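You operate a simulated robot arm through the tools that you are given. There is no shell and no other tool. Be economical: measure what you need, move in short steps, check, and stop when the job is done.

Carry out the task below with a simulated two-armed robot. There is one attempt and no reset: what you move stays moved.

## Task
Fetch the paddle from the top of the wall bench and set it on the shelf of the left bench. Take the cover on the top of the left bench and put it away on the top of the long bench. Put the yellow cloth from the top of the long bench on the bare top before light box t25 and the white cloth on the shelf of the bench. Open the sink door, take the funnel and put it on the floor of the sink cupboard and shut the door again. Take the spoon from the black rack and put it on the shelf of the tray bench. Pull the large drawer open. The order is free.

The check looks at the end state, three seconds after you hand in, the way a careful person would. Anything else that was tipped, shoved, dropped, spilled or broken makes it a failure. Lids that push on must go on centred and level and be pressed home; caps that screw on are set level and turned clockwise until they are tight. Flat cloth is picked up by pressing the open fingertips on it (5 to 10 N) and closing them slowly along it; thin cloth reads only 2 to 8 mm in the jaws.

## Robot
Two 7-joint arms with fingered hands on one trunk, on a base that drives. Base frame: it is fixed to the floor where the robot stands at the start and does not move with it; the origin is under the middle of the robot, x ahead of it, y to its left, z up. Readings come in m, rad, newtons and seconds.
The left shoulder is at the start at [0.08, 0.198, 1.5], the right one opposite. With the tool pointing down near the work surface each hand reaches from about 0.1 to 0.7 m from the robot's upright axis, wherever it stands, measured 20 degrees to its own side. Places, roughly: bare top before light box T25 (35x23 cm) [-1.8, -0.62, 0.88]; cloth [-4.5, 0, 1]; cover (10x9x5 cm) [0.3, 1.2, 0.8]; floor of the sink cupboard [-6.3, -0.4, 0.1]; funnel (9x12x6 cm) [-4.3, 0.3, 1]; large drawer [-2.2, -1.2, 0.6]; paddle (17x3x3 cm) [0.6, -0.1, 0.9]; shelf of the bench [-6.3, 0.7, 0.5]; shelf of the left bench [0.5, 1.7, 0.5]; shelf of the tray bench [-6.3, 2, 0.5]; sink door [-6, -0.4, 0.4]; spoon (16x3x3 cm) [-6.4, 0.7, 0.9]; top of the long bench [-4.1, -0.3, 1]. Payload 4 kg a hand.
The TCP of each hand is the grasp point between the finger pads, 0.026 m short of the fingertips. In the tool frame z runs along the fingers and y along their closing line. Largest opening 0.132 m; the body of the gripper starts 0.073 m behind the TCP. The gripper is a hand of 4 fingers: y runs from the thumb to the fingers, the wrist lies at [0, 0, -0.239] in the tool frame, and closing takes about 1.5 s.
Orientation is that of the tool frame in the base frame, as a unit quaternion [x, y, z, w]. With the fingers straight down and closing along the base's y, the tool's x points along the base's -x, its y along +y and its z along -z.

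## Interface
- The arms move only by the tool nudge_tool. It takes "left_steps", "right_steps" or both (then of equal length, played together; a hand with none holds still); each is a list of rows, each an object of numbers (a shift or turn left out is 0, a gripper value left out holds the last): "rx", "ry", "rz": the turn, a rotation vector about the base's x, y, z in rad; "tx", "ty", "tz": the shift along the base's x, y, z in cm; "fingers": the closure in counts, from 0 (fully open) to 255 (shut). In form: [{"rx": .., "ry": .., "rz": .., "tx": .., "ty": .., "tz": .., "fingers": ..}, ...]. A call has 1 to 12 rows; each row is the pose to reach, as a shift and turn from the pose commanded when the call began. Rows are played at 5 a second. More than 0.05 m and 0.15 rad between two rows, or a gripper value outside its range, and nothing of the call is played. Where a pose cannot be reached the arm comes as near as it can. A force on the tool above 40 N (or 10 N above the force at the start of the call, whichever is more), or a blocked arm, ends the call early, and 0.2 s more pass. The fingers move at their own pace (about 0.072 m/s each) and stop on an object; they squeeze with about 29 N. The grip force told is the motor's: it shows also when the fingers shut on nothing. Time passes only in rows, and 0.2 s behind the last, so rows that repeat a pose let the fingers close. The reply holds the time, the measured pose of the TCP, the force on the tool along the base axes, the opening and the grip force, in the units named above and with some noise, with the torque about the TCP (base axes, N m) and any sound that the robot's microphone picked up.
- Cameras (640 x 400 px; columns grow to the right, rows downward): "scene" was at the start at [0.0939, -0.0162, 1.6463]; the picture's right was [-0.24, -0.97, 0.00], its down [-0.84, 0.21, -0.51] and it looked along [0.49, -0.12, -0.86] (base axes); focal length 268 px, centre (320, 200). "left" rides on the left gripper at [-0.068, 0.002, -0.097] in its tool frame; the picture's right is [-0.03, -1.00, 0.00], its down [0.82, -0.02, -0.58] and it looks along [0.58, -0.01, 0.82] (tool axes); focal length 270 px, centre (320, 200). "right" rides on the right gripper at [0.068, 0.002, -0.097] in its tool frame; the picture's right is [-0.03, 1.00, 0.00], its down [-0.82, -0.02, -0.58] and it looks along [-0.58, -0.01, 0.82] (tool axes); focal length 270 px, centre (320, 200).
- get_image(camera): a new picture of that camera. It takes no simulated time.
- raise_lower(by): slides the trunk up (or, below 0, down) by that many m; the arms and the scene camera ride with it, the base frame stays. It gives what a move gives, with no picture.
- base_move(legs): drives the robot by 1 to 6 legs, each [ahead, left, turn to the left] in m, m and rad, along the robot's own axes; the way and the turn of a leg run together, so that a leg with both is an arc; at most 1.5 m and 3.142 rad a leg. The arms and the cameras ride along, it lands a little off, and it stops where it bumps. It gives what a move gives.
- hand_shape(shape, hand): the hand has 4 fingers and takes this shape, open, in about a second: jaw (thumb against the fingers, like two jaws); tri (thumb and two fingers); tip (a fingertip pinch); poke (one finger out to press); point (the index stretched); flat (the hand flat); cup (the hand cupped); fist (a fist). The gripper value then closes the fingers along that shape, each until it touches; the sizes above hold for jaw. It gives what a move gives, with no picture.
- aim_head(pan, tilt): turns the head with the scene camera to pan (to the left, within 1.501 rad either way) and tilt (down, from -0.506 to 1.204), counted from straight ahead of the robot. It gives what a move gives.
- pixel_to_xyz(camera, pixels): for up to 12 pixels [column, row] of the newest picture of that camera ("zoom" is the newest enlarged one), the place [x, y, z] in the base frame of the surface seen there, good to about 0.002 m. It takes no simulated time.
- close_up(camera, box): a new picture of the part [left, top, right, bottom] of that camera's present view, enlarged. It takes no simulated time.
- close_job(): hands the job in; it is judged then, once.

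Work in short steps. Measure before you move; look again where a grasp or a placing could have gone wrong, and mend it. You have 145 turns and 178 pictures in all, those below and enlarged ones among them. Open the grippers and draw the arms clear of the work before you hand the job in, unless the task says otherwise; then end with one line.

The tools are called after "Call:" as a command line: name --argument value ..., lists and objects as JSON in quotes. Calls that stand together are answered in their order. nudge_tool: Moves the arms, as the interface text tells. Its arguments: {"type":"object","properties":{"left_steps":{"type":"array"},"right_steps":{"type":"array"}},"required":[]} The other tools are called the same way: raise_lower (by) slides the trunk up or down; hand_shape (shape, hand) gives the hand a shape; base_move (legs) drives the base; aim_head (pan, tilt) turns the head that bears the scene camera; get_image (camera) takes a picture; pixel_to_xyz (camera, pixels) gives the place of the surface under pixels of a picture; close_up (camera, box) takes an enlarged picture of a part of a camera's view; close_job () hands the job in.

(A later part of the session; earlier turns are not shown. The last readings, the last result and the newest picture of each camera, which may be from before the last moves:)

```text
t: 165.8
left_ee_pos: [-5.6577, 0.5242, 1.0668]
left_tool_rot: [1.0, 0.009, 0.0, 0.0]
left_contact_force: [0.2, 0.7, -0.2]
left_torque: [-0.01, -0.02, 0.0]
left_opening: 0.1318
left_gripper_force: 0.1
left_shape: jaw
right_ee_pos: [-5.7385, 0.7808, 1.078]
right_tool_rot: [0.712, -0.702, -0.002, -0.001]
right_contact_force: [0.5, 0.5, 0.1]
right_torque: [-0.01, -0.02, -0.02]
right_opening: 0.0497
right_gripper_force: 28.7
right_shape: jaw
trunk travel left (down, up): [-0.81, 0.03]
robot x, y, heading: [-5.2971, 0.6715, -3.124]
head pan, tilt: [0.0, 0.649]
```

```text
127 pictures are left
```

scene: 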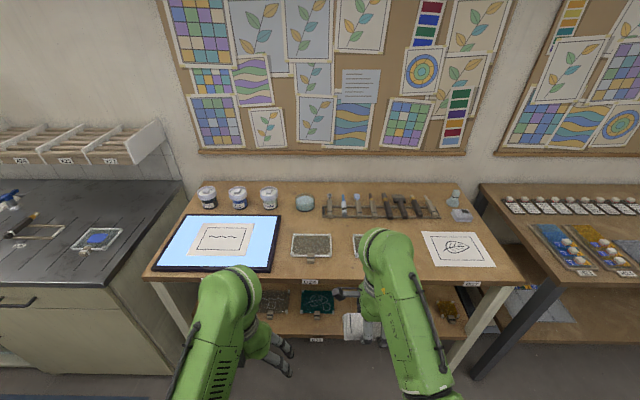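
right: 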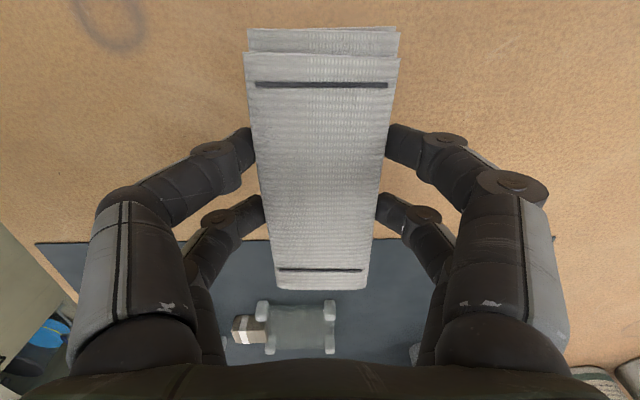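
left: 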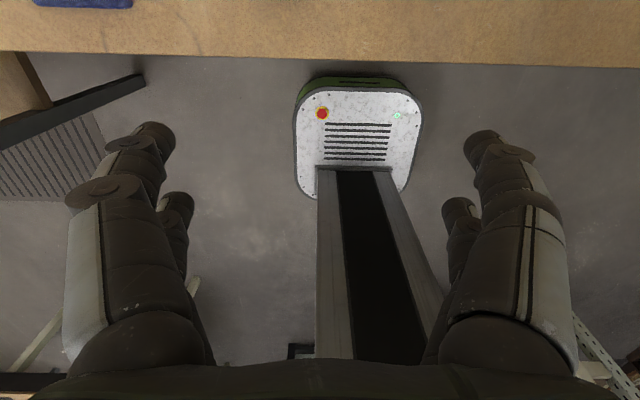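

I measure the bench edge and lower the trunk to see the shelf below.

Call:
pixel_to_xyz --camera "scene" --pixels '[[300, 280], [480, 283], [155, 275], [345, 205], [380, 205], [340, 300]]'

Call:
close_up --camera "scene" --box '[310, 180, 450, 230]'

Call:
raise_lower --by -0.4

Call:
raise_lower --by -0.2

Call:
aim_head --pan 0 --tilt 0.45

Call:
get_image --camera "scene"

```text
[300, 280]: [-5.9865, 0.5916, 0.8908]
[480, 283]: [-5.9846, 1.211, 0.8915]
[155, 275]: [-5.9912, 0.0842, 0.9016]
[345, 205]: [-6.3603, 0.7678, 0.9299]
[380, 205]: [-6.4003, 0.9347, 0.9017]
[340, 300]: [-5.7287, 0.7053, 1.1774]
```

```text
4.57 times, centred on (380, 205) of scene
```

zoom: 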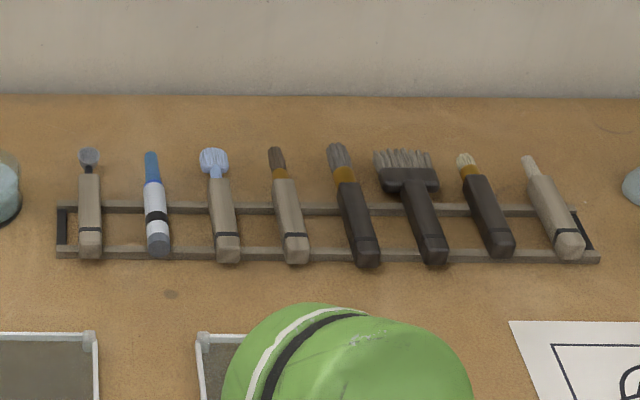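

```text
t: 169.7
left_ee_pos: [-5.6573, 0.5248, 0.6672]
left_tool_rot: [1.0, 0.01, 0.001, 0.0]
left_contact_force: [0.5, -0.5, 0.2]
left_torque: [0.01, 0.01, -0.01]
left_opening: 0.132
left_gripper_force: 0.0
left_shape: jaw
right_ee_pos: [-5.7358, 0.7804, 0.6786]
right_tool_rot: [0.713, -0.701, -0.003, -0.002]
right_contact_force: [0.9, 0.6, 0.3]
right_torque: [-0.01, -0.02, 0.01]
right_opening: 0.0497
right_gripper_force: 29.1
right_shape: jaw
trunk travel left (down, up): [-0.41, 0.43]
robot x, y, heading: [-5.2967, 0.6689, -3.125]
head pan, tilt: [0.0, 0.649]
```

```text
t: 171.8
left_ee_pos: [-5.6574, 0.5242, 0.4665]
left_tool_rot: [1.0, 0.009, 0.0, 0.0]
left_contact_force: [0.0, -0.2, 0.4]
left_torque: [-0.02, -0.02, 0.0]
left_opening: 0.1321
left_gripper_force: 0.0
left_shape: jaw
right_ee_pos: [-5.7384, 0.7803, 0.4781]
right_tool_rot: [0.714, -0.7, -0.002, -0.002]
right_contact_force: [-0.1, -0.3, -0.6]
right_torque: [-0.01, 0.0, 0.01]
right_opening: 0.0495
right_gripper_force: 29.2
right_shape: jaw
trunk travel left (down, up): [-0.21, 0.63]
robot x, y, heading: [-5.2988, 0.6679, -3.124]
head pan, tilt: [0.0, 0.649]
```

```text
t: 172.6
left_ee_pos: [-5.6576, 0.5241, 0.4664]
left_tool_rot: [1.0, 0.009, -0.001, 0.0]
left_contact_force: [-0.7, -0.1, -0.6]
left_torque: [0.01, -0.02, -0.03]
left_opening: 0.1318
left_gripper_force: 0.0
left_shape: jaw
right_ee_pos: [-5.7372, 0.7804, 0.4766]
right_tool_rot: [0.714, -0.701, -0.001, -0.002]
right_contact_force: [-0.2, -0.8, -0.8]
right_torque: [-0.04, 0.02, 0.02]
right_opening: 0.0494
right_gripper_force: 28.7
right_shape: jaw
trunk travel left (down, up): [-0.21, 0.63]
robot x, y, heading: [-5.2983, 0.6709, -3.129]
head pan, tilt: [0.0, 0.45]
```

```text
125 pictures are left
```

scene: 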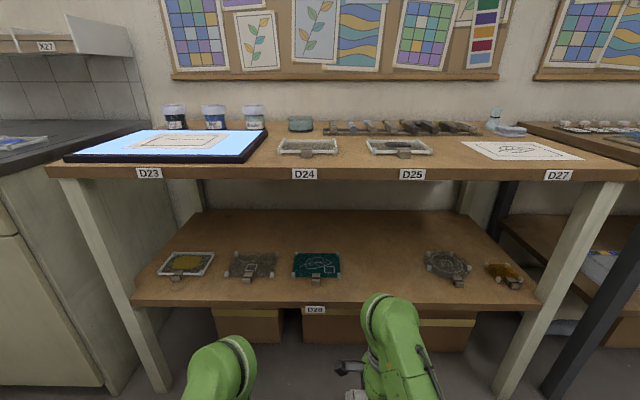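

The shelf is free at (385,265) between the samples. I measure it.

Call:
pixel_to_xyz --camera "scene" --pixels '[[342, 280], [425, 270], [385, 300], [385, 265], [385, 240], [385, 180], [342, 255], [425, 255], [380, 220]]'

```text
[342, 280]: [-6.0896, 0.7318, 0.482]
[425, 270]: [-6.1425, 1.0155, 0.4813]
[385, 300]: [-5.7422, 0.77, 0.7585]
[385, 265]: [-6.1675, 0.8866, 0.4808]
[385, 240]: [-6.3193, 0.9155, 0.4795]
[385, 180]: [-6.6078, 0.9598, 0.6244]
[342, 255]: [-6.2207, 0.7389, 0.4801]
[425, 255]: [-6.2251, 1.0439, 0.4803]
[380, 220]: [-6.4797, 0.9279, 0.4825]
```

Free shelf spot (−6.15,0.88), z 0.481. I shift right 0.1, lower the trunk 0.1 and pitch the hand a little forward while raising it to the gap height.

Call:
base_move --legs '[[0, -0.1, 0]]'

Call:
raise_lower --by -0.1

Call:
nudge_tool --right_steps '[{"ry": 0.14, "tx": -1, "tz": 3}, {"ry": 0.28, "tx": -2, "tz": 6}, {"ry": 0.42, "tx": -3, "tz": 10}, {"ry": 0.5, "tx": -4, "tz": 14}, {"ry": 0.5, "tx": -6, "tz": 18}, {"ry": 0.5, "tx": -8, "tz": 20}]'

Call:
get_image --camera "scene"

```text
t: 173.7
left_ee_pos: [-5.6585, 0.6259, 0.4672]
left_tool_rot: [1.0, 0.009, 0.001, 0.001]
left_contact_force: [0.1, -0.8, -1.0]
left_torque: [0.01, -0.03, 0.03]
left_opening: 0.1318
left_gripper_force: 0.1
left_shape: jaw
right_ee_pos: [-5.7395, 0.8815, 0.4768]
right_tool_rot: [0.713, -0.701, -0.002, -0.001]
right_contact_force: [0.3, 0.9, -0.8]
right_torque: [-0.01, -0.01, 0.0]
right_opening: 0.0495
right_gripper_force: 29.5
right_shape: jaw
trunk travel left (down, up): [-0.21, 0.63]
robot x, y, heading: [-5.3006, 0.7741, -3.124]
head pan, tilt: [0.0, 0.45]
```

```text
t: 175.0
left_ee_pos: [-5.658, 0.626, 0.3657]
left_tool_rot: [1.0, 0.009, 0.0, 0.0]
left_contact_force: [0.5, -0.2, 0.0]
left_torque: [0.0, -0.01, -0.02]
left_opening: 0.1319
left_gripper_force: 0.1
left_shape: jaw
right_ee_pos: [-5.7388, 0.8801, 0.3781]
right_tool_rot: [0.714, -0.7, -0.002, -0.002]
right_contact_force: [-0.3, 0.7, -0.7]
right_torque: [0.02, 0.03, -0.02]
right_opening: 0.0495
right_gripper_force: 28.9
right_shape: jaw
trunk travel left (down, up): [-0.11, 0.73]
robot x, y, heading: [-5.2991, 0.7707, -3.121]
head pan, tilt: [0.0, 0.45]
```

```text
t: 176.4
left_ee_pos: [-5.6586, 0.626, 0.368]
left_tool_rot: [1.0, 0.008, 0.0, 0.0]
left_contact_force: [0.0, -0.1, -0.3]
left_torque: [-0.01, -0.01, 0.0]
left_opening: 0.1321
left_gripper_force: 0.0
left_shape: jaw
right_ee_pos: [-5.8205, 0.8815, 0.5753]
right_tool_rot: [0.691, -0.679, -0.179, 0.172]
right_contact_force: [-0.1, 0.4, -0.3]
right_torque: [0.0, -0.02, -0.01]
right_opening: 0.0495
right_gripper_force: 28.8
right_shape: jaw
right hand out of reach, approached as far as the arm can: row 6
trunk travel left (down, up): [-0.11, 0.73]
robot x, y, heading: [-5.296, 0.7708, -3.125]
head pan, tilt: [0.0, 0.45]
```

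```text
124 pictures are left
```

scene: 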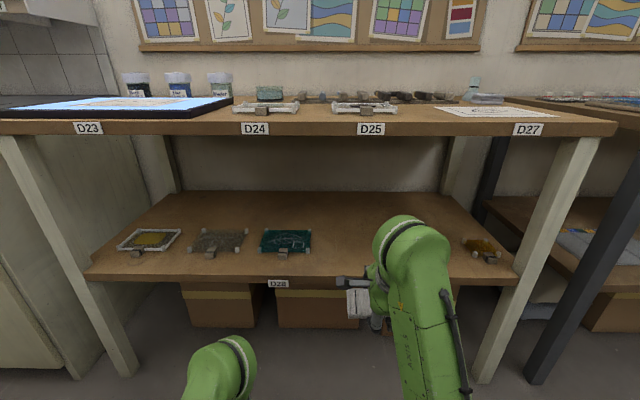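

I tilt a bit more (total 0.7) to keep the wrist low, then drive ahead 0.17.

Call:
nudge_tool --right_steps '[{"ry": 0.1, "tz": -0.5}, {"ry": 0.2, "tz": -1.5}]'

Call:
base_move --legs '[[0.17, 0, 0]]'

Call:
get_image --camera "scene"

Call:
get_image --camera "right"

```text
t: 177.0
left_ee_pos: [-5.659, 0.6253, 0.3668]
left_tool_rot: [1.0, 0.009, 0.001, 0.0]
left_contact_force: [-0.3, 0.1, -0.4]
left_torque: [0.01, 0.01, -0.02]
left_opening: 0.132
left_gripper_force: 0.1
left_shape: jaw
right_ee_pos: [-5.8206, 0.8803, 0.5591]
right_tool_rot: [0.67, -0.659, -0.247, 0.239]
right_contact_force: [0.8, 0.3, -1.0]
right_torque: [0.0, 0.02, 0.01]
right_opening: 0.0496
right_gripper_force: 29.2
right_shape: jaw
trunk travel left (down, up): [-0.11, 0.73]
robot x, y, heading: [-5.2997, 0.7705, -3.127]
head pan, tilt: [0.0, 0.45]
```

```text
t: 178.5
left_ee_pos: [-5.8292, 0.6213, 0.3661]
left_tool_rot: [1.0, 0.01, 0.0, -0.001]
left_contact_force: [0.4, 0.0, -0.3]
left_torque: [-0.02, 0.01, 0.03]
left_opening: 0.1322
left_gripper_force: 0.2
left_shape: jaw
right_ee_pos: [-5.9919, 0.8762, 0.559]
right_tool_rot: [0.671, -0.658, -0.247, 0.238]
right_contact_force: [0.2, 0.1, -0.2]
right_torque: [0.01, 0.0, -0.02]
right_opening: 0.0494
right_gripper_force: 29.6
right_shape: jaw
trunk travel left (down, up): [-0.11, 0.73]
robot x, y, heading: [-5.4711, 0.7683, -3.122]
head pan, tilt: [0.0, 0.45]
```

```text
123 pictures are left
```

scene: 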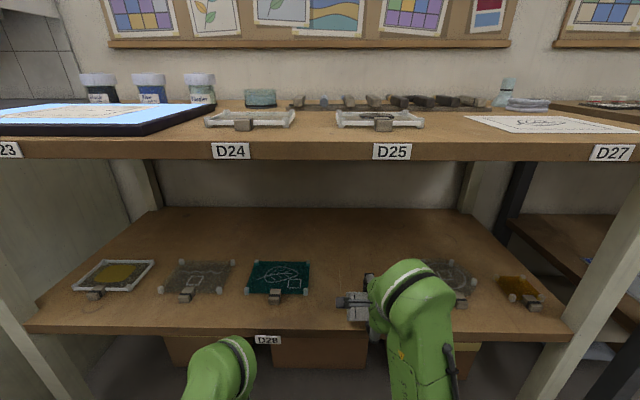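

```text
122 pictures are left
```

right: 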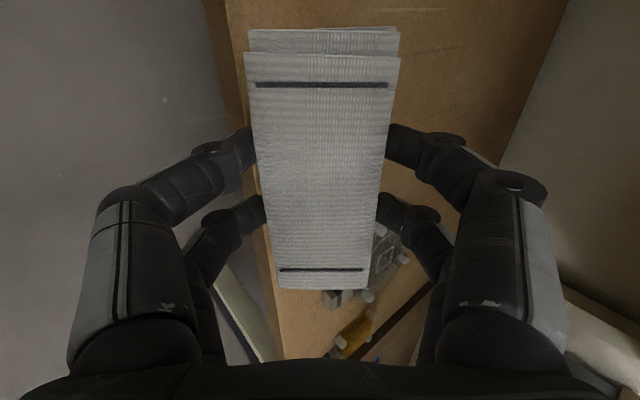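

Aligned between the samples. I move in to x≈−6.15 and lower toward the shelf.

Call:
nudge_tool --right_steps '[{"tx": -4, "ty": -0.5}, {"tx": -8, "ty": -1}, {"tx": -12, "ty": -1.3}, {"tx": -15.5, "ty": -1.3}, {"tx": -15.5, "ty": -1.3, "tz": -1.5}, {"tx": -15.5, "ty": -1.3, "tz": -2.6}]'

Call:
get_image --camera "right"

Call:
get_image --camera "scene"

```text
t: 179.9
left_ee_pos: [-5.8296, 0.6215, 0.3674]
left_tool_rot: [1.0, 0.009, 0.0, 0.0]
left_contact_force: [-1.1, 0.5, 0.5]
left_torque: [-0.01, 0.0, 0.02]
left_opening: 0.1318
left_gripper_force: 0.0
left_shape: jaw
right_ee_pos: [-6.15, 0.8634, 0.536]
right_tool_rot: [0.671, -0.658, -0.246, 0.238]
right_contact_force: [0.7, 0.0, -0.4]
right_torque: [0.04, -0.04, 0.03]
right_opening: 0.0495
right_gripper_force: 29.0
right_shape: jaw
trunk travel left (down, up): [-0.11, 0.73]
robot x, y, heading: [-5.4694, 0.7671, -3.127]
head pan, tilt: [0.0, 0.45]
```

```text
121 pictures are left
```

right: 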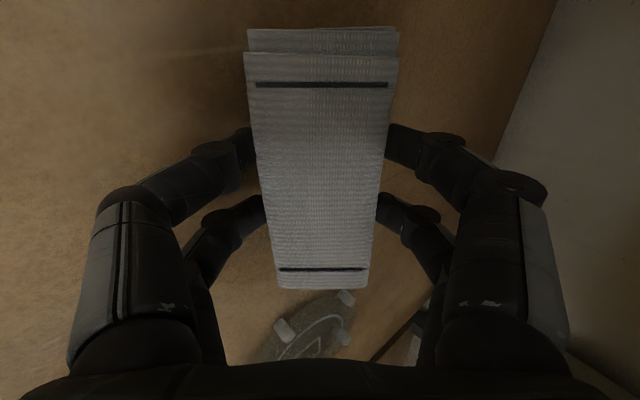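

```text
120 pictures are left
```

scene: 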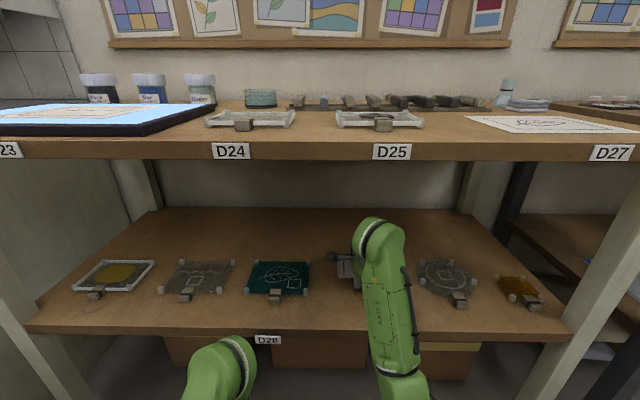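

I reduce the tilt inside the gap to lay the cloth flatter and lower it close to the shelf.

Call:
nudge_tool --right_steps '[{"ry": -0.12}, {"ry": -0.24}, {"ry": -0.35}, {"ry": -0.35, "tz": -0.6}, {"ry": -0.35, "tz": -1.2}, {"ry": -0.35, "tz": -1.5}]'

Call:
get_image --camera "scene"

```text
t: 181.3
left_ee_pos: [-5.8296, 0.622, 0.3663]
left_tool_rot: [1.0, 0.009, 0.0, -0.001]
left_contact_force: [-0.6, 0.1, -0.9]
left_torque: [0.04, 0.0, -0.04]
left_opening: 0.132
left_gripper_force: 0.0
left_shape: jaw
right_ee_pos: [-6.1458, 0.864, 0.5199]
right_tool_rot: [0.703, -0.689, -0.127, 0.122]
right_contact_force: [-0.6, -0.4, 5.9]
right_torque: [0.0, -0.11, 0.0]
right_opening: 0.0494
right_gripper_force: 29.1
right_shape: jaw
trunk travel left (down, up): [-0.11, 0.73]
robot x, y, heading: [-5.4695, 0.7707, -3.122]
head pan, tilt: [0.0, 0.45]
```

```text
119 pictures are left
```

scene: 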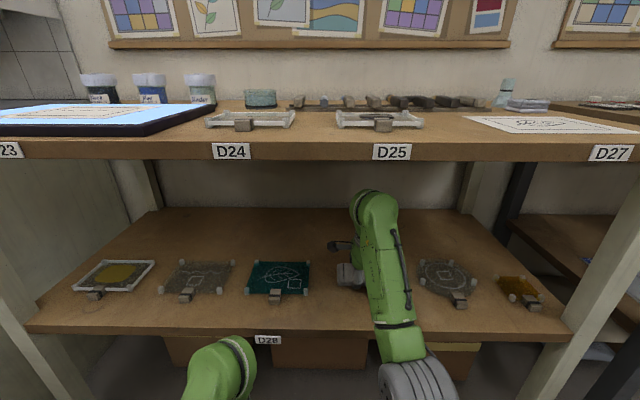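

Contact (6 N). I open to ~9 cm while easing up slightly, then withdraw up-and-back.

Call:
nudge_tool --right_steps '[{"tz": 0.1, "fingers": 150}, {"tz": 0.2, "fingers": 120}, {"tz": 0.5, "fingers": 90}, {"tz": 0.7, "fingers": 80}, {"tz": 0.7}, {"tz": 2.5, "tx": 0.8}, {"tz": 4.0, "tx": 1.6, "ry": 0.1}, {"tz": 4.0, "tx": 5, "ry": 0.2}, {"tz": 4, "tx": 9, "ry": 0.3}, {"tz": 4, "tx": 13, "ry": 0.35}, {"tz": 4, "tx": 17, "ry": 0.35}]'

Call:
get_image --camera "scene"

```text
t: 183.7
left_ee_pos: [-5.8297, 0.6208, 0.3674]
left_tool_rot: [1.0, 0.009, -0.001, 0.001]
left_contact_force: [0.3, -0.3, -1.0]
left_torque: [0.01, -0.01, -0.03]
left_opening: 0.132
left_gripper_force: 0.1
left_shape: jaw
right_ee_pos: [-5.9776, 0.8632, 0.5613]
right_tool_rot: [0.67, -0.658, -0.246, 0.24]
right_contact_force: [-0.4, -0.1, 0.1]
right_torque: [0.03, 0.0, 0.05]
right_opening: 0.0904
right_gripper_force: 0.0
right_shape: jaw
trunk travel left (down, up): [-0.11, 0.73]
robot x, y, heading: [-5.4711, 0.771, -3.125]
head pan, tilt: [0.0, 0.45]
```

```text
118 pictures are left
```

scene: 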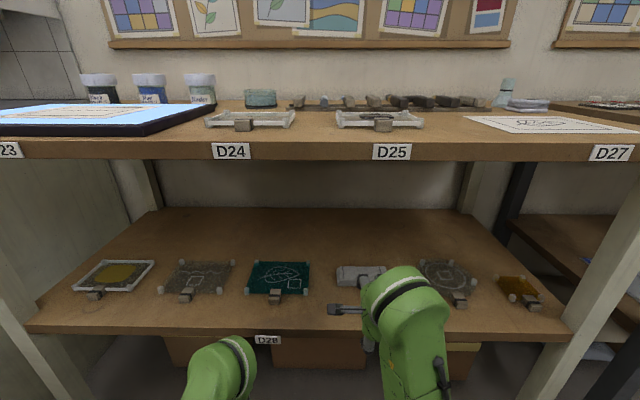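

The white cloth lies on the shelf. I back off, raise the trunk and restore the right hand to pointing down with fingers along... then view the black rack.

Call:
base_move --legs '[[-0.2, 0, 0]]'

Call:
raise_lower --by 0.4

Call:
raise_lower --by 0.3

Call:
nudge_tool --right_steps '[{"ry": -0.14}, {"ry": -0.28}, {"ry": -0.42, "tz": -2}, {"ry": -0.56, "tz": -4}, {"ry": -0.7, "tz": -8}]'

Call:
nudge_tool --right_steps '[{"rz": 0.14}, {"rz": 0.28}, {"rz": 0.42}, {"rz": 0.56}, {"rz": 0.7}, {"rz": 0.84}, {"rz": 0.98}, {"rz": 1.12}, {"rz": 1.26}, {"rz": 1.4}, {"rz": 1.5}, {"rz": 1.571}]'

Call:
aim_head --pan 0.05 --tilt 0.6

Call:
get_image --camera "scene"

```text
t: 185.3
left_ee_pos: [-5.6306, 0.6242, 0.3668]
left_tool_rot: [1.0, 0.012, -0.001, 0.0]
left_contact_force: [0.4, -0.4, 0.0]
left_torque: [0.01, 0.0, -0.01]
left_opening: 0.1319
left_gripper_force: 0.0
left_shape: jaw
right_ee_pos: [-5.7791, 0.8647, 0.5611]
right_tool_rot: [0.671, -0.657, -0.246, 0.239]
right_contact_force: [0.0, -0.1, -0.2]
right_torque: [-0.01, -0.04, 0.01]
right_opening: 0.0903
right_gripper_force: 0.1
right_shape: jaw
trunk travel left (down, up): [-0.11, 0.73]
robot x, y, heading: [-5.2742, 0.7717, -3.12]
head pan, tilt: [0.0, 0.45]
```

```text
t: 189.1
left_ee_pos: [-5.6315, 0.624, 0.7666]
left_tool_rot: [1.0, 0.011, 0.0, 0.0]
left_contact_force: [-0.2, 0.2, -0.3]
left_torque: [-0.01, 0.03, 0.02]
left_opening: 0.1322
left_gripper_force: 0.0
left_shape: jaw
right_ee_pos: [-5.7811, 0.8644, 0.9617]
right_tool_rot: [0.671, -0.657, -0.245, 0.239]
right_contact_force: [0.5, 0.4, 0.9]
right_torque: [0.01, 0.02, 0.04]
right_opening: 0.09
right_gripper_force: 0.1
right_shape: jaw
trunk travel left (down, up): [-0.51, 0.33]
robot x, y, heading: [-5.2755, 0.7756, -3.119]
head pan, tilt: [0.0, 0.45]
```

```text
t: 192.1
left_ee_pos: [-5.6315, 0.6245, 1.0655]
left_tool_rot: [1.0, 0.011, 0.0, 0.001]
left_contact_force: [0.6, 0.0, 0.1]
left_torque: [0.01, 0.0, 0.01]
left_opening: 0.132
left_gripper_force: 0.1
left_shape: jaw
right_ee_pos: [-5.7812, 0.8641, 1.2612]
right_tool_rot: [0.672, -0.657, -0.246, 0.239]
right_contact_force: [0.1, 0.3, 0.1]
right_torque: [0.02, 0.0, 0.01]
right_opening: 0.0904
right_gripper_force: 0.1
right_shape: jaw
trunk travel left (down, up): [-0.81, 0.03]
robot x, y, heading: [-5.2757, 0.7711, -3.12]
head pan, tilt: [0.0, 0.45]
```

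```text
t: 193.3
left_ee_pos: [-5.6324, 0.6247, 1.0671]
left_tool_rot: [1.0, 0.011, 0.0, 0.001]
left_contact_force: [0.7, -0.2, -0.1]
left_torque: [-0.03, 0.0, -0.01]
left_opening: 0.1319
left_gripper_force: 0.1
left_shape: jaw
right_ee_pos: [-5.8014, 0.8586, 1.1687]
right_tool_rot: [0.715, -0.699, 0.0, 0.0]
right_contact_force: [0.5, -0.1, -0.5]
right_torque: [0.03, 0.0, -0.01]
right_opening: 0.0903
right_gripper_force: 0.1
right_shape: jaw
right hand out of reach, approached as far as the arm can: row 2, 3, 4, 5
trunk travel left (down, up): [-0.81, 0.03]
robot x, y, heading: [-5.2711, 0.7732, -3.117]
head pan, tilt: [0.0, 0.45]
```

```text
t: 195.9
left_ee_pos: [-5.6321, 0.6243, 1.0665]
left_tool_rot: [1.0, 0.011, -0.001, -0.001]
left_contact_force: [-0.4, 0.5, -0.1]
left_torque: [0.0, 0.02, -0.02]
left_opening: 0.132
left_gripper_force: 0.0
left_shape: jaw
right_ee_pos: [-5.8016, 0.8605, 1.1665]
right_tool_rot: [1.0, 0.012, -0.001, -0.001]
right_contact_force: [0.4, 0.2, 0.0]
right_torque: [-0.02, 0.01, 0.0]
right_opening: 0.0905
right_gripper_force: 0.1
right_shape: jaw
trunk travel left (down, up): [-0.81, 0.03]
robot x, y, heading: [-5.2752, 0.7711, -3.118]
head pan, tilt: [0.0, 0.45]
```

```text
t: 196.6
left_ee_pos: [-5.6309, 0.6248, 1.0671]
left_tool_rot: [1.0, 0.011, 0.0, 0.0]
left_contact_force: [-0.2, 0.0, 0.7]
left_torque: [-0.04, 0.02, 0.03]
left_opening: 0.1318
left_gripper_force: 0.1
left_shape: jaw
right_ee_pos: [-5.8006, 0.8594, 1.1658]
right_tool_rot: [1.0, 0.011, -0.001, 0.0]
right_contact_force: [0.0, 0.4, -0.4]
right_torque: [-0.04, -0.01, 0.01]
right_opening: 0.0902
right_gripper_force: 0.1
right_shape: jaw
trunk travel left (down, up): [-0.81, 0.03]
robot x, y, heading: [-5.2746, 0.7723, -3.117]
head pan, tilt: [0.051, 0.6]
```

```text
117 pictures are left
```

scene: 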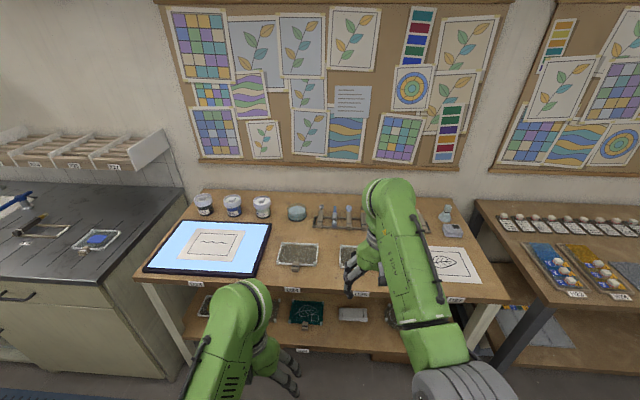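

I zoom on the leftmost tool (the spoon, about (321,215)).

Call:
close_up --camera "scene" --box '[290, 195, 370, 245]'

Call:
pixel_to_xyz --camera "zoom" --pixels '[[251, 100], [250, 130], [250, 170], [250, 200], [250, 235], [215, 175], [215, 235], [355, 180], [290, 160], [290, 205]]'

```text
8.00 times, centred on (330, 220) of scene
```

zoom: 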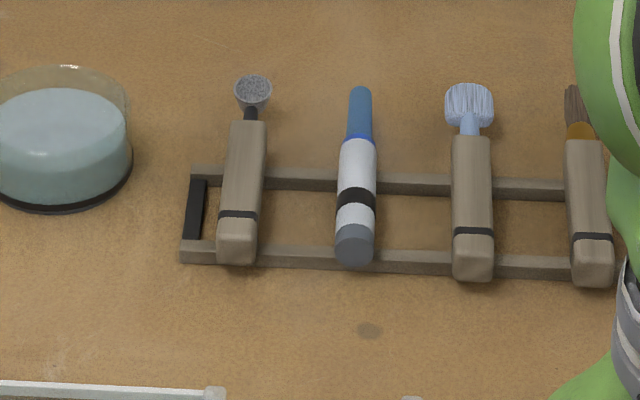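

```text
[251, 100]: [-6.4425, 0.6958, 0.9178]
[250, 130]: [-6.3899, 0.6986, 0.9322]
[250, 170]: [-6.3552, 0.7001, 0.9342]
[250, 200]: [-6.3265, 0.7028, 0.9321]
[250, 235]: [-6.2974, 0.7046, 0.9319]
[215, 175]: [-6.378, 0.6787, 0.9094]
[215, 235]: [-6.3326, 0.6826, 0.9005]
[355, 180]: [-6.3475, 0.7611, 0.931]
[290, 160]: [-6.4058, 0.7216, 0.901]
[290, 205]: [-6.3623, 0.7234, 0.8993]
```

Spoon handle: x −6.395…−6.29, y≈0.702, top z 0.932; rails at x −6.38/−6.31, z 0.909. I place the robot nearer with the right hand in line.

Call:
base_move --legs '[[0, 0.25, 0], [0.36, 0, 0]]'

Call:
get_image --camera "right"

```text
t: 200.4
left_ee_pos: [-5.9883, 0.3668, 1.0681]
left_tool_rot: [1.0, 0.012, -0.002, 0.0]
left_contact_force: [0.0, -0.3, -0.7]
left_torque: [-0.02, -0.01, 0.0]
left_opening: 0.1319
left_gripper_force: 0.1
left_shape: jaw
right_ee_pos: [-6.1586, 0.6016, 1.1686]
right_tool_rot: [1.0, 0.011, -0.003, 0.0]
right_contact_force: [0.0, 0.9, -0.1]
right_torque: [-0.03, 0.09, -0.01]
right_opening: 0.0903
right_gripper_force: 0.1
right_shape: jaw
trunk travel left (down, up): [-0.81, 0.03]
robot x, y, heading: [-5.6291, 0.5131, -3.118]
head pan, tilt: [0.051, 0.6]
```

```text
115 pictures are left
```

right: 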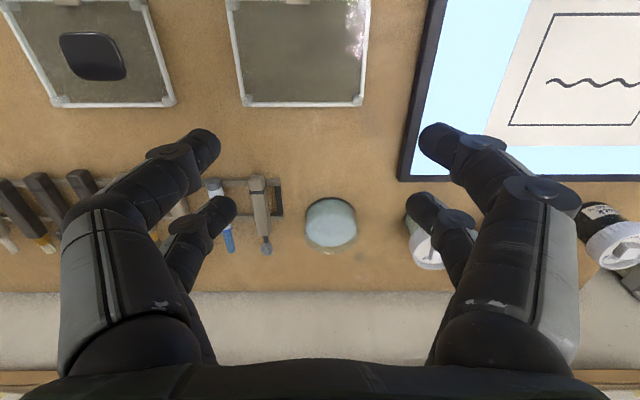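

I move above the spoon with narrowed fingers at z≈1.02 and check.

Call:
nudge_tool --right_steps '[{"tx": -4, "ty": 2, "fingers": 165, "rz": 0.04}, {"tx": -8, "ty": 4, "rz": 0.04}, {"tx": -12, "ty": 6, "rz": 0.04}, {"tx": -16, "ty": 8.3, "rz": 0.04}, {"tx": -18.6, "ty": 10.1, "rz": 0.04}, {"tx": -18.6, "ty": 10.1, "tz": -5, "rz": 0.04}, {"tx": -18.6, "ty": 10.1, "tz": -10, "rz": 0.04}, {"tx": -18.6, "ty": 10.1, "tz": -14, "rz": 0.04}, {"tx": -18.6, "ty": 10.1, "tz": -15.5, "rz": 0.04}]'

Call:
get_image --camera "right"

```text
t: 202.4
left_ee_pos: [-5.9906, 0.3673, 1.0674]
left_tool_rot: [1.0, 0.011, 0.0, 0.0]
left_contact_force: [-0.5, -0.6, -0.9]
left_torque: [0.02, -0.01, 0.01]
left_opening: 0.1318
left_gripper_force: 0.0
left_shape: jaw
right_ee_pos: [-6.344, 0.7009, 1.0116]
right_tool_rot: [1.0, 0.031, -0.002, 0.001]
right_contact_force: [0.0, 0.3, -0.4]
right_torque: [0.01, -0.02, -0.04]
right_opening: 0.047
right_gripper_force: 0.0
right_shape: jaw
right hand out of reach, approached as far as the arm can: row 9
trunk travel left (down, up): [-0.81, 0.03]
robot x, y, heading: [-5.6302, 0.5134, -3.124]
head pan, tilt: [0.051, 0.6]
```

```text
114 pictures are left
```

right: 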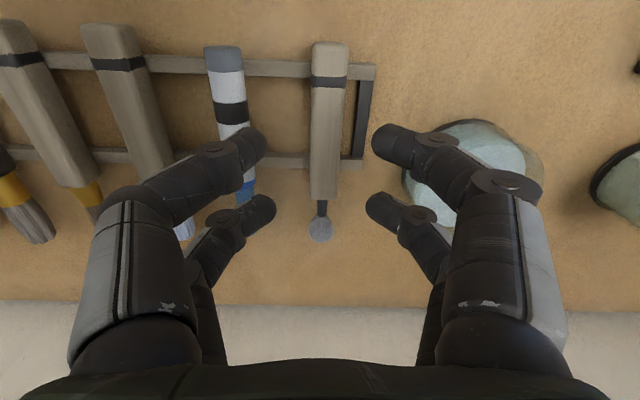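

Row 9 is at the arm's limit but x,y are right. I narrow the fingers, centre, then lower the trunk 0.072 m (left tips stay above the light box at ~0.966).

Call:
nudge_tool --right_steps '[{"ty": 0.15, "fingers": 178}, {"ty": 0.15}]'

Call:
raise_lower --by -0.072

Call:
get_image --camera "right"

```text
t: 203.0
left_ee_pos: [-5.9906, 0.3654, 1.067]
left_tool_rot: [1.0, 0.012, 0.0, 0.0]
left_contact_force: [0.3, -0.5, -0.8]
left_torque: [0.02, 0.01, -0.03]
left_opening: 0.1319
left_gripper_force: 0.0
left_shape: jaw
right_ee_pos: [-6.3432, 0.704, 1.011]
right_tool_rot: [0.999, 0.032, -0.001, -0.001]
right_contact_force: [1.0, 0.7, 0.0]
right_torque: [-0.01, 0.0, 0.02]
right_opening: 0.0401
right_gripper_force: 0.0
right_shape: jaw
trunk travel left (down, up): [-0.81, 0.03]
robot x, y, heading: [-5.6323, 0.513, -3.117]
head pan, tilt: [0.051, 0.6]
```

```text
t: 204.1
left_ee_pos: [-5.9902, 0.3664, 0.994]
left_tool_rot: [1.0, 0.012, 0.001, 0.0]
left_contact_force: [0.0, 0.3, 0.7]
left_torque: [-0.02, -0.02, -0.01]
left_opening: 0.1318
left_gripper_force: 0.1
left_shape: jaw
right_ee_pos: [-6.3442, 0.7041, 0.9389]
right_tool_rot: [0.999, 0.032, -0.002, 0.0]
right_contact_force: [-0.1, 1.5, -0.9]
right_torque: [0.04, -0.01, 0.02]
right_opening: 0.0401
right_gripper_force: 0.1
right_shape: jaw
trunk travel left (down, up): [-0.738, 0.102]
robot x, y, heading: [-5.6333, 0.5187, -3.122]
head pan, tilt: [0.051, 0.6]
```

```text
113 pictures are left
```

right: 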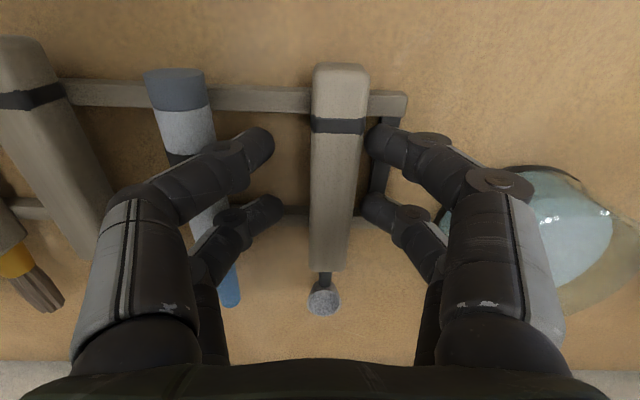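

The handle sits ~6 mm toward the right finger (col 338 vs 318); I shift −0.5 cm in y and close.

Call:
nudge_tool --right_steps '[{"ty": -0.3}, {"ty": -0.55}, {"ty": -0.55, "fingers": 255}, {"ty": -0.55}, {"ty": -0.55}, {"ty": -0.55}]'

Call:
get_image --camera "right"

```text
t: 205.5
left_ee_pos: [-5.9909, 0.3673, 0.9946]
left_tool_rot: [1.0, 0.011, 0.0, 0.0]
left_contact_force: [0.2, 0.5, -0.5]
left_torque: [0.0, -0.02, 0.0]
left_opening: 0.1322
left_gripper_force: 0.1
left_shape: jaw
right_ee_pos: [-6.3429, 0.6974, 0.9397]
right_tool_rot: [0.999, 0.032, 0.0, 0.0]
right_contact_force: [-0.1, -0.2, -0.1]
right_torque: [0.0, -0.01, 0.0]
right_opening: 0.0158
right_gripper_force: 29.1
right_shape: jaw
trunk travel left (down, up): [-0.738, 0.102]
robot x, y, heading: [-5.6312, 0.5156, -3.117]
head pan, tilt: [0.051, 0.6]
```

```text
112 pictures are left
```

right: 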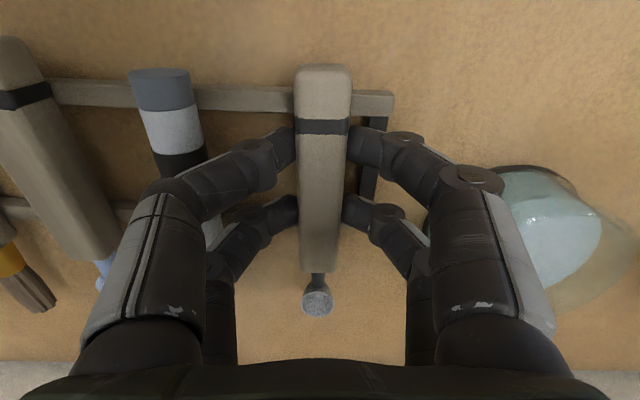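

Gripped (16 mm). I lift by the trunk, retract, and back off.

Call:
raise_lower --by 0.1

Call:
nudge_tool --right_steps '[{"tx": 4.5, "tz": 1}, {"tx": 9, "tz": 2}, {"tx": 13.5, "tz": 3}, {"tx": 18, "tz": 4}]'

Call:
base_move --legs '[[-0.36, 0, 0], [0, -1.45, 0]]'

Call:
aim_head --pan 0 --tilt 0.65

Call:
get_image --camera "scene"

```text
t: 206.8
left_ee_pos: [-5.9906, 0.3663, 1.0949]
left_tool_rot: [1.0, 0.011, 0.0, 0.0]
left_contact_force: [0.2, -0.2, 0.4]
left_torque: [-0.03, 0.04, 0.04]
left_opening: 0.1322
left_gripper_force: 0.0
left_shape: jaw
right_ee_pos: [-6.344, 0.6973, 1.0389]
right_tool_rot: [1.0, 0.031, -0.001, 0.0]
right_contact_force: [-0.1, -0.3, -0.7]
right_torque: [-0.01, -0.04, 0.01]
right_opening: 0.0159
right_gripper_force: 28.6
right_shape: jaw
trunk travel left (down, up): [-0.838, 0.002]
robot x, y, heading: [-5.631, 0.5124, -3.119]
head pan, tilt: [0.051, 0.6]
```

```text
t: 207.8
left_ee_pos: [-5.9894, 0.3667, 1.0947]
left_tool_rot: [1.0, 0.011, -0.001, 0.001]
left_contact_force: [0.1, -0.6, 0.0]
left_torque: [0.03, 0.02, 0.02]
left_opening: 0.132
left_gripper_force: 0.1
left_shape: jaw
right_ee_pos: [-6.1604, 0.6967, 1.0834]
right_tool_rot: [0.999, 0.032, -0.002, 0.0]
right_contact_force: [-0.3, 0.7, -0.9]
right_torque: [0.01, -0.03, 0.03]
right_opening: 0.0157
right_gripper_force: 28.8
right_shape: jaw
trunk travel left (down, up): [-0.838, 0.002]
robot x, y, heading: [-5.6343, 0.5136, -3.121]
head pan, tilt: [0.051, 0.6]
```

```text
t: 216.8
left_ee_pos: [-5.6582, 1.8119, 1.0966]
left_tool_rot: [1.0, 0.008, 0.0, 0.0]
left_contact_force: [0.6, -0.8, 0.1]
left_torque: [0.02, -0.02, -0.03]
left_opening: 0.1318
left_gripper_force: 0.0
left_shape: jaw
right_ee_pos: [-5.8279, 2.1433, 1.0815]
right_tool_rot: [1.0, 0.028, -0.001, 0.0]
right_contact_force: [-0.7, 0.2, -0.9]
right_torque: [0.0, -0.03, 0.01]
right_opening: 0.0156
right_gripper_force: 28.9
right_shape: jaw
trunk travel left (down, up): [-0.838, 0.002]
robot x, y, heading: [-5.2987, 1.9556, -3.13]
head pan, tilt: [0.051, 0.6]
```

```text
t: 217.5
left_ee_pos: [-5.6588, 1.8116, 1.0947]
left_tool_rot: [1.0, 0.008, 0.0, 0.0]
left_contact_force: [0.2, 0.0, 0.0]
left_torque: [0.01, -0.01, -0.01]
left_opening: 0.1319
left_gripper_force: 0.1
left_shape: jaw
right_ee_pos: [-5.8275, 2.1426, 1.0811]
right_tool_rot: [1.0, 0.028, -0.001, 0.0]
right_contact_force: [0.6, -0.2, -1.5]
right_torque: [-0.04, -0.04, -0.02]
right_opening: 0.0156
right_gripper_force: 29.2
right_shape: jaw
trunk travel left (down, up): [-0.838, 0.002]
robot x, y, heading: [-5.2972, 1.9597, -3.128]
head pan, tilt: [0.0, 0.649]
```

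```text
111 pictures are left
```

scene: 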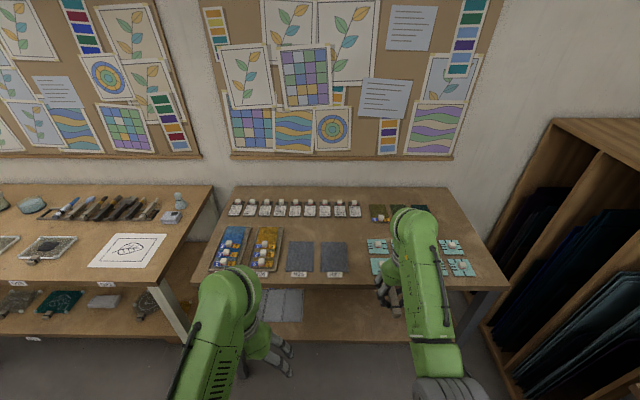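

Tray bench ahead. I rotate the spoon crosswise, draw it back slightly, then lower the trunk.

Call:
nudge_tool --right_steps '[{"rz": -0.14, "tx": 1}, {"rz": -0.28, "tx": 2}, {"rz": -0.42, "tx": 3}, {"rz": -0.56, "tx": 4}, {"rz": -0.7, "tx": 5}, {"rz": -0.84, "tx": 6}, {"rz": -0.98, "tx": 6}, {"rz": -1.12, "tx": 6}, {"rz": -1.26, "tx": 6}, {"rz": -1.4, "tx": 6}, {"rz": -1.5, "tx": 6}, {"rz": -1.57, "tx": 6}]'

Call:
raise_lower --by -0.4

Call:
raise_lower --by -0.32

Call:
aim_head --pan 0 --tilt 0.45

Call:
get_image --camera "scene"

```text
t: 220.1
left_ee_pos: [-5.6582, 1.8116, 1.0936]
left_tool_rot: [1.0, 0.008, 0.0, 0.0]
left_contact_force: [-0.2, 0.5, -0.2]
left_torque: [0.0, 0.02, 0.04]
left_opening: 0.1319
left_gripper_force: 0.0
left_shape: jaw
right_ee_pos: [-5.7675, 2.1428, 1.0818]
right_tool_rot: [0.726, -0.688, -0.001, -0.001]
right_contact_force: [-1.1, 0.0, -0.6]
right_torque: [-0.03, 0.01, -0.01]
right_opening: 0.0155
right_gripper_force: 28.6
right_shape: jaw
trunk travel left (down, up): [-0.838, 0.002]
robot x, y, heading: [-5.3008, 1.96, -3.127]
head pan, tilt: [0.0, 0.649]
```

```text
t: 223.9
left_ee_pos: [-5.6588, 1.8115, 0.6944]
left_tool_rot: [1.0, 0.007, 0.0, 0.001]
left_contact_force: [0.2, -0.3, 0.0]
left_torque: [0.01, 0.0, 0.02]
left_opening: 0.1319
left_gripper_force: 0.2
left_shape: jaw
right_ee_pos: [-5.7674, 2.1442, 0.6818]
right_tool_rot: [0.727, -0.687, 0.0, -0.001]
right_contact_force: [-0.3, -0.3, -0.7]
right_torque: [0.0, -0.04, 0.01]
right_opening: 0.0159
right_gripper_force: 29.3
right_shape: jaw
trunk travel left (down, up): [-0.438, 0.402]
robot x, y, heading: [-5.2988, 1.9547, -3.124]
head pan, tilt: [0.0, 0.649]
```

```text
t: 227.1
left_ee_pos: [-5.6588, 1.8126, 0.3746]
left_tool_rot: [1.0, 0.009, 0.001, 0.0]
left_contact_force: [0.5, 0.1, 0.5]
left_torque: [0.04, 0.02, 0.01]
left_opening: 0.1319
left_gripper_force: 0.1
left_shape: jaw
right_ee_pos: [-5.7671, 2.143, 0.3615]
right_tool_rot: [0.726, -0.688, -0.001, -0.001]
right_contact_force: [0.1, -1.2, 0.0]
right_torque: [0.0, 0.01, -0.01]
right_opening: 0.0155
right_gripper_force: 28.8
right_shape: jaw
trunk travel left (down, up): [-0.118, 0.722]
robot x, y, heading: [-5.2942, 1.956, -3.134]
head pan, tilt: [0.0, 0.649]
```

```text
t: 227.8
left_ee_pos: [-5.6576, 1.8124, 0.3754]
left_tool_rot: [1.0, 0.008, -0.001, -0.001]
left_contact_force: [-0.1, 0.2, -0.2]
left_torque: [-0.01, 0.01, 0.04]
left_opening: 0.1321
left_gripper_force: 0.1
left_shape: jaw
right_ee_pos: [-5.7667, 2.1432, 0.3613]
right_tool_rot: [0.726, -0.687, 0.0, 0.0]
right_contact_force: [0.4, -0.6, -1.1]
right_torque: [-0.02, 0.01, 0.0]
right_opening: 0.0155
right_gripper_force: 29.1
right_shape: jaw
trunk travel left (down, up): [-0.118, 0.722]
robot x, y, heading: [-5.3007, 1.9548, -3.126]
head pan, tilt: [0.0, 0.45]
```

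```text
110 pictures are left
```

scene: 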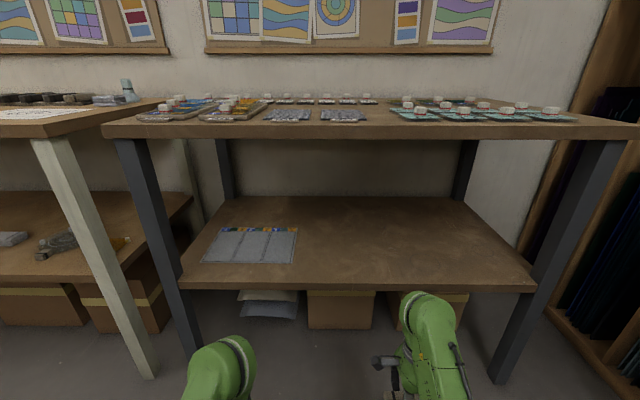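

The shelf right half is bare. I measure it.

Call:
pixel_to_xyz --camera "scene" --pixels '[[390, 250], [390, 278], [330, 260], [480, 260], [390, 130], [300, 250], [560, 240]]'

```text
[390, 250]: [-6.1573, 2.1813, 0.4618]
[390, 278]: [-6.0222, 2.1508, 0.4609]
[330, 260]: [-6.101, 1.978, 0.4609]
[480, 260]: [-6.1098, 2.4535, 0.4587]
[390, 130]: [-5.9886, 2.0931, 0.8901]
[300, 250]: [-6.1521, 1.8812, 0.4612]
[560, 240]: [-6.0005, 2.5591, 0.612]
```

Shelf z 0.461. I pitch the hand 0.9 forward and raise to z≈0.56, then drive ahead.

Call:
nudge_tool --right_steps '[{"ry": 0.14, "tx": -1, "tz": 3}, {"ry": 0.28, "tx": -2, "tz": 6}, {"ry": 0.42, "tx": -3, "tz": 10}, {"ry": 0.56, "tx": -4, "tz": 14}, {"ry": 0.7, "tx": -5, "tz": 17}, {"ry": 0.84, "tx": -6, "tz": 19}, {"ry": 0.9, "tx": -7, "tz": 19.5}]'

Call:
base_move --legs '[[0.15, 0, 0]]'

Call:
get_image --camera "scene"

```text
t: 229.4
left_ee_pos: [-5.6591, 1.8118, 0.3748]
left_tool_rot: [1.0, 0.007, 0.001, 0.0]
left_contact_force: [0.5, -0.2, 0.2]
left_torque: [0.0, 0.0, 0.03]
left_opening: 0.1319
left_gripper_force: 0.1
left_shape: jaw
right_ee_pos: [-5.838, 2.1455, 0.5577]
right_tool_rot: [0.653, -0.619, -0.317, 0.299]
right_contact_force: [-0.1, -0.4, -0.9]
right_torque: [-0.02, -0.01, -0.03]
right_opening: 0.0155
right_gripper_force: 29.1
right_shape: jaw
trunk travel left (down, up): [-0.118, 0.722]
robot x, y, heading: [-5.2984, 1.9565, -3.129]
head pan, tilt: [0.0, 0.45]
```

```text
t: 230.8
left_ee_pos: [-5.8083, 1.8102, 0.3745]
left_tool_rot: [1.0, 0.008, 0.0, 0.0]
left_contact_force: [-0.5, 0.8, -0.1]
left_torque: [-0.02, -0.01, 0.01]
left_opening: 0.1317
left_gripper_force: 0.0
left_shape: jaw
right_ee_pos: [-5.9894, 2.1419, 0.5573]
right_tool_rot: [0.655, -0.618, -0.316, 0.298]
right_contact_force: [0.3, -0.9, -1.0]
right_torque: [0.03, 0.01, 0.03]
right_opening: 0.0157
right_gripper_force: 28.7
right_shape: jaw
trunk travel left (down, up): [-0.118, 0.722]
robot x, y, heading: [-5.4459, 1.9546, -3.128]
head pan, tilt: [0.0, 0.45]
```

```text
109 pictures are left
```

scene: 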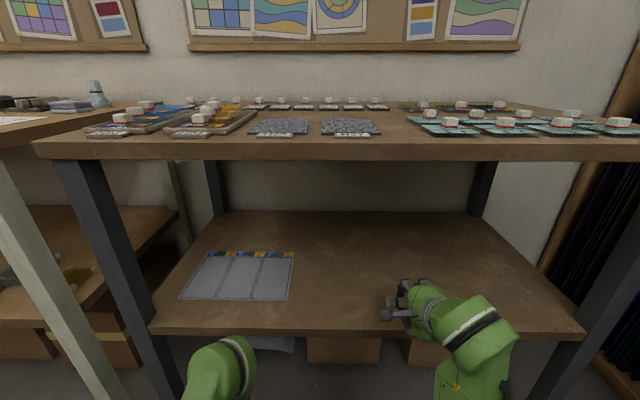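

The hand is entering the gap. I go in to x≈−6.15, lower, release gently and withdraw.

Call:
nudge_tool --right_steps '[{"tx": -4}, {"tx": -8}, {"tx": -12}, {"tx": -15.5}, {"tx": -15.5, "tz": -2}, {"tx": -15.5, "tz": -4}, {"tx": -15.5, "tz": -5.5}, {"tx": -15.5, "tz": -6.3}]'

Call:
nudge_tool --right_steps '[{"tz": 0, "fingers": 220}, {"tz": 0.1, "fingers": 200}, {"tz": 0.5, "fingers": 180}, {"tz": 0.8, "fingers": 165}, {"tz": 0.8}, {"tz": 0.8}, {"tx": 1.0, "tz": 1.6}, {"tx": 2.3, "tz": 2.7}, {"tx": 4.5, "tz": 4.4}, {"tx": 8, "tz": 5.8}, {"tx": 12, "tz": 5.8}, {"tx": 16, "tz": 5.8}]'

Call:
get_image --camera "scene"

```text
t: 232.6
left_ee_pos: [-5.807, 1.8097, 0.3751]
left_tool_rot: [1.0, 0.009, 0.0, 0.0]
left_contact_force: [-1.3, 0.0, 0.7]
left_torque: [0.02, 0.0, 0.02]
left_opening: 0.1321
left_gripper_force: 0.1
left_shape: jaw
right_ee_pos: [-6.1445, 2.142, 0.4963]
right_tool_rot: [0.654, -0.617, -0.318, 0.299]
right_contact_force: [0.9, -1.1, 3.0]
right_torque: [0.05, -0.17, 0.0]
right_opening: 0.0152
right_gripper_force: 29.2
right_shape: jaw
trunk travel left (down, up): [-0.118, 0.722]
robot x, y, heading: [-5.4484, 1.9545, -3.124]
head pan, tilt: [0.0, 0.45]
```

```text
t: 235.2
left_ee_pos: [-5.807, 1.8098, 0.3751]
left_tool_rot: [1.0, 0.008, -0.001, 0.0]
left_contact_force: [0.0, -0.2, -0.5]
left_torque: [0.0, 0.01, 0.01]
left_opening: 0.1317
left_gripper_force: 0.1
left_shape: jaw
right_ee_pos: [-5.9821, 2.1417, 0.5542]
right_tool_rot: [0.654, -0.618, -0.317, 0.299]
right_contact_force: [0.3, 0.1, -0.6]
right_torque: [0.02, -0.04, 0.02]
right_opening: 0.0462
right_gripper_force: 0.1
right_shape: jaw
trunk travel left (down, up): [-0.118, 0.722]
robot x, y, heading: [-5.4451, 1.9539, -3.126]
head pan, tilt: [0.0, 0.45]
```

```text
108 pictures are left
```

scene: 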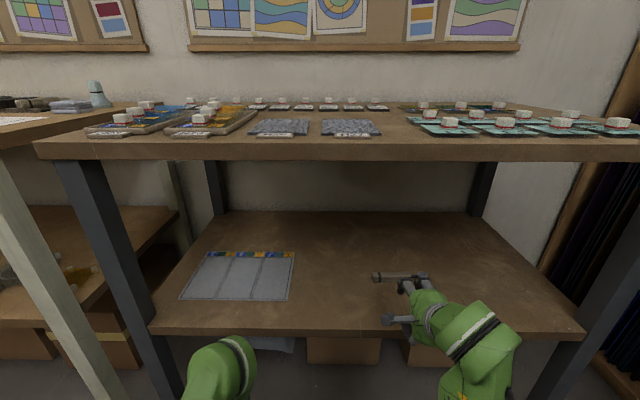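

The spoon lies on the shelf at (400,276). I back off and strafe left to the sink cupboard (y≈−0.4), checking it from there.

Call:
base_move --legs '[[-0.17, 0, 0], [0, 1.2, 0], [0, 1.1, 0]]'

Call:
aim_head --pan 0 --tilt 0.4

Call:
get_image --camera "scene"

```text
t: 247.4
left_ee_pos: [-5.5994, -0.4521, 0.3759]
left_tool_rot: [1.0, 0.003, 0.0, 0.0]
left_contact_force: [-0.6, -0.2, 0.4]
left_torque: [0.0, 0.05, 0.01]
left_opening: 0.1321
left_gripper_force: 0.0
left_shape: jaw
right_ee_pos: [-5.7714, -0.1184, 0.5535]
right_tool_rot: [0.651, -0.622, -0.318, 0.297]
right_contact_force: [-1.1, 0.4, 0.5]
right_torque: [0.01, -0.03, 0.03]
right_opening: 0.0463
right_gripper_force: 0.0
right_shape: jaw
trunk travel left (down, up): [-0.118, 0.722]
robot x, y, heading: [-5.2388, -0.3116, -3.135]
head pan, tilt: [0.0, 0.45]
```

```text
t: 248.0
left_ee_pos: [-5.5992, -0.4535, 0.3753]
left_tool_rot: [1.0, 0.004, 0.0, 0.0]
left_contact_force: [0.8, -0.3, 0.6]
left_torque: [0.02, -0.02, -0.01]
left_opening: 0.1319
left_gripper_force: 0.0
left_shape: jaw
right_ee_pos: [-5.7717, -0.1173, 0.5543]
right_tool_rot: [0.651, -0.622, -0.318, 0.297]
right_contact_force: [0.2, 0.4, -0.1]
right_torque: [0.04, -0.02, 0.01]
right_opening: 0.0465
right_gripper_force: 0.1
right_shape: jaw
trunk travel left (down, up): [-0.118, 0.722]
robot x, y, heading: [-5.24, -0.3085, -3.134]
head pan, tilt: [0.0, 0.4]
```

```text
107 pictures are left
```

scene: 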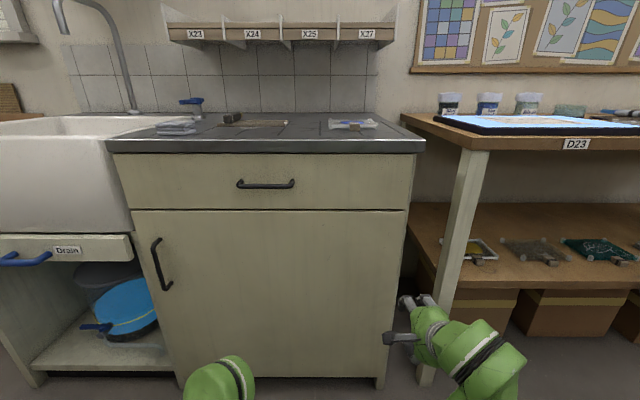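

The sink door has a vertical handle on the left at (160,263), hinge at the right (~405). I measure.

Call:
pixel_to_xyz --camera "scene" --pixels '[[157, 241], [166, 263], [167, 287], [150, 265], [138, 230], [400, 230], [270, 230], [270, 360], [140, 370], [270, 205], [265, 183], [270, 150]]'

Call:
close_up --camera "scene" --box '[120, 200, 220, 310]'

```text
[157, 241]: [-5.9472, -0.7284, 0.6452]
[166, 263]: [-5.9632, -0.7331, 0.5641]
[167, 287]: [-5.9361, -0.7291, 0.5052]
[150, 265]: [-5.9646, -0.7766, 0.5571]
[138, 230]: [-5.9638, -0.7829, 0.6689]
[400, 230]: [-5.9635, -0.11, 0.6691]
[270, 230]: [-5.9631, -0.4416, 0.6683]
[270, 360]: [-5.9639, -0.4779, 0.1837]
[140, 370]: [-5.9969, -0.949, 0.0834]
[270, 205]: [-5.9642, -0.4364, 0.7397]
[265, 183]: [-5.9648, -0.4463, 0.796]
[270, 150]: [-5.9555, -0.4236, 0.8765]
```

```text
3.64 times, centred on (170, 255) of scene
```

zoom: 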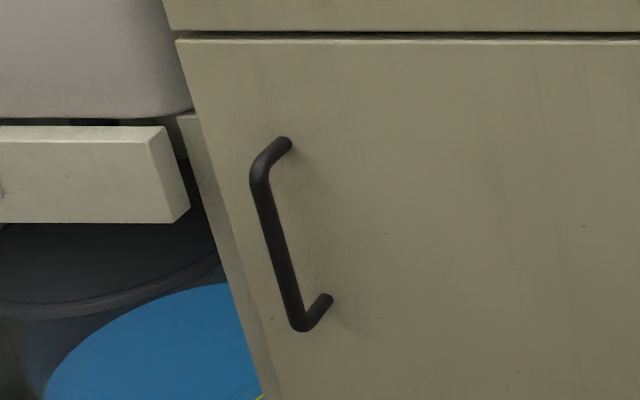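

I measure the bar itself in the zoom.

Call:
pixel_to_xyz --camera "zoom" --pixels '[[262, 185], [273, 230], [284, 275], [294, 315], [285, 143], [325, 300], [200, 100], [265, 380], [220, 60]]'

```text
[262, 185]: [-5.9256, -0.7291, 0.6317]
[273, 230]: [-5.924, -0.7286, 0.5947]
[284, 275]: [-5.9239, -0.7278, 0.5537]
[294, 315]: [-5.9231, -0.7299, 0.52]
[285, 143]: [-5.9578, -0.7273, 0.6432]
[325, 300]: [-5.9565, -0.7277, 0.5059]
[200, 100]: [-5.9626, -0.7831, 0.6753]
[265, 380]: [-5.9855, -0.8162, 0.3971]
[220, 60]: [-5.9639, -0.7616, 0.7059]
```

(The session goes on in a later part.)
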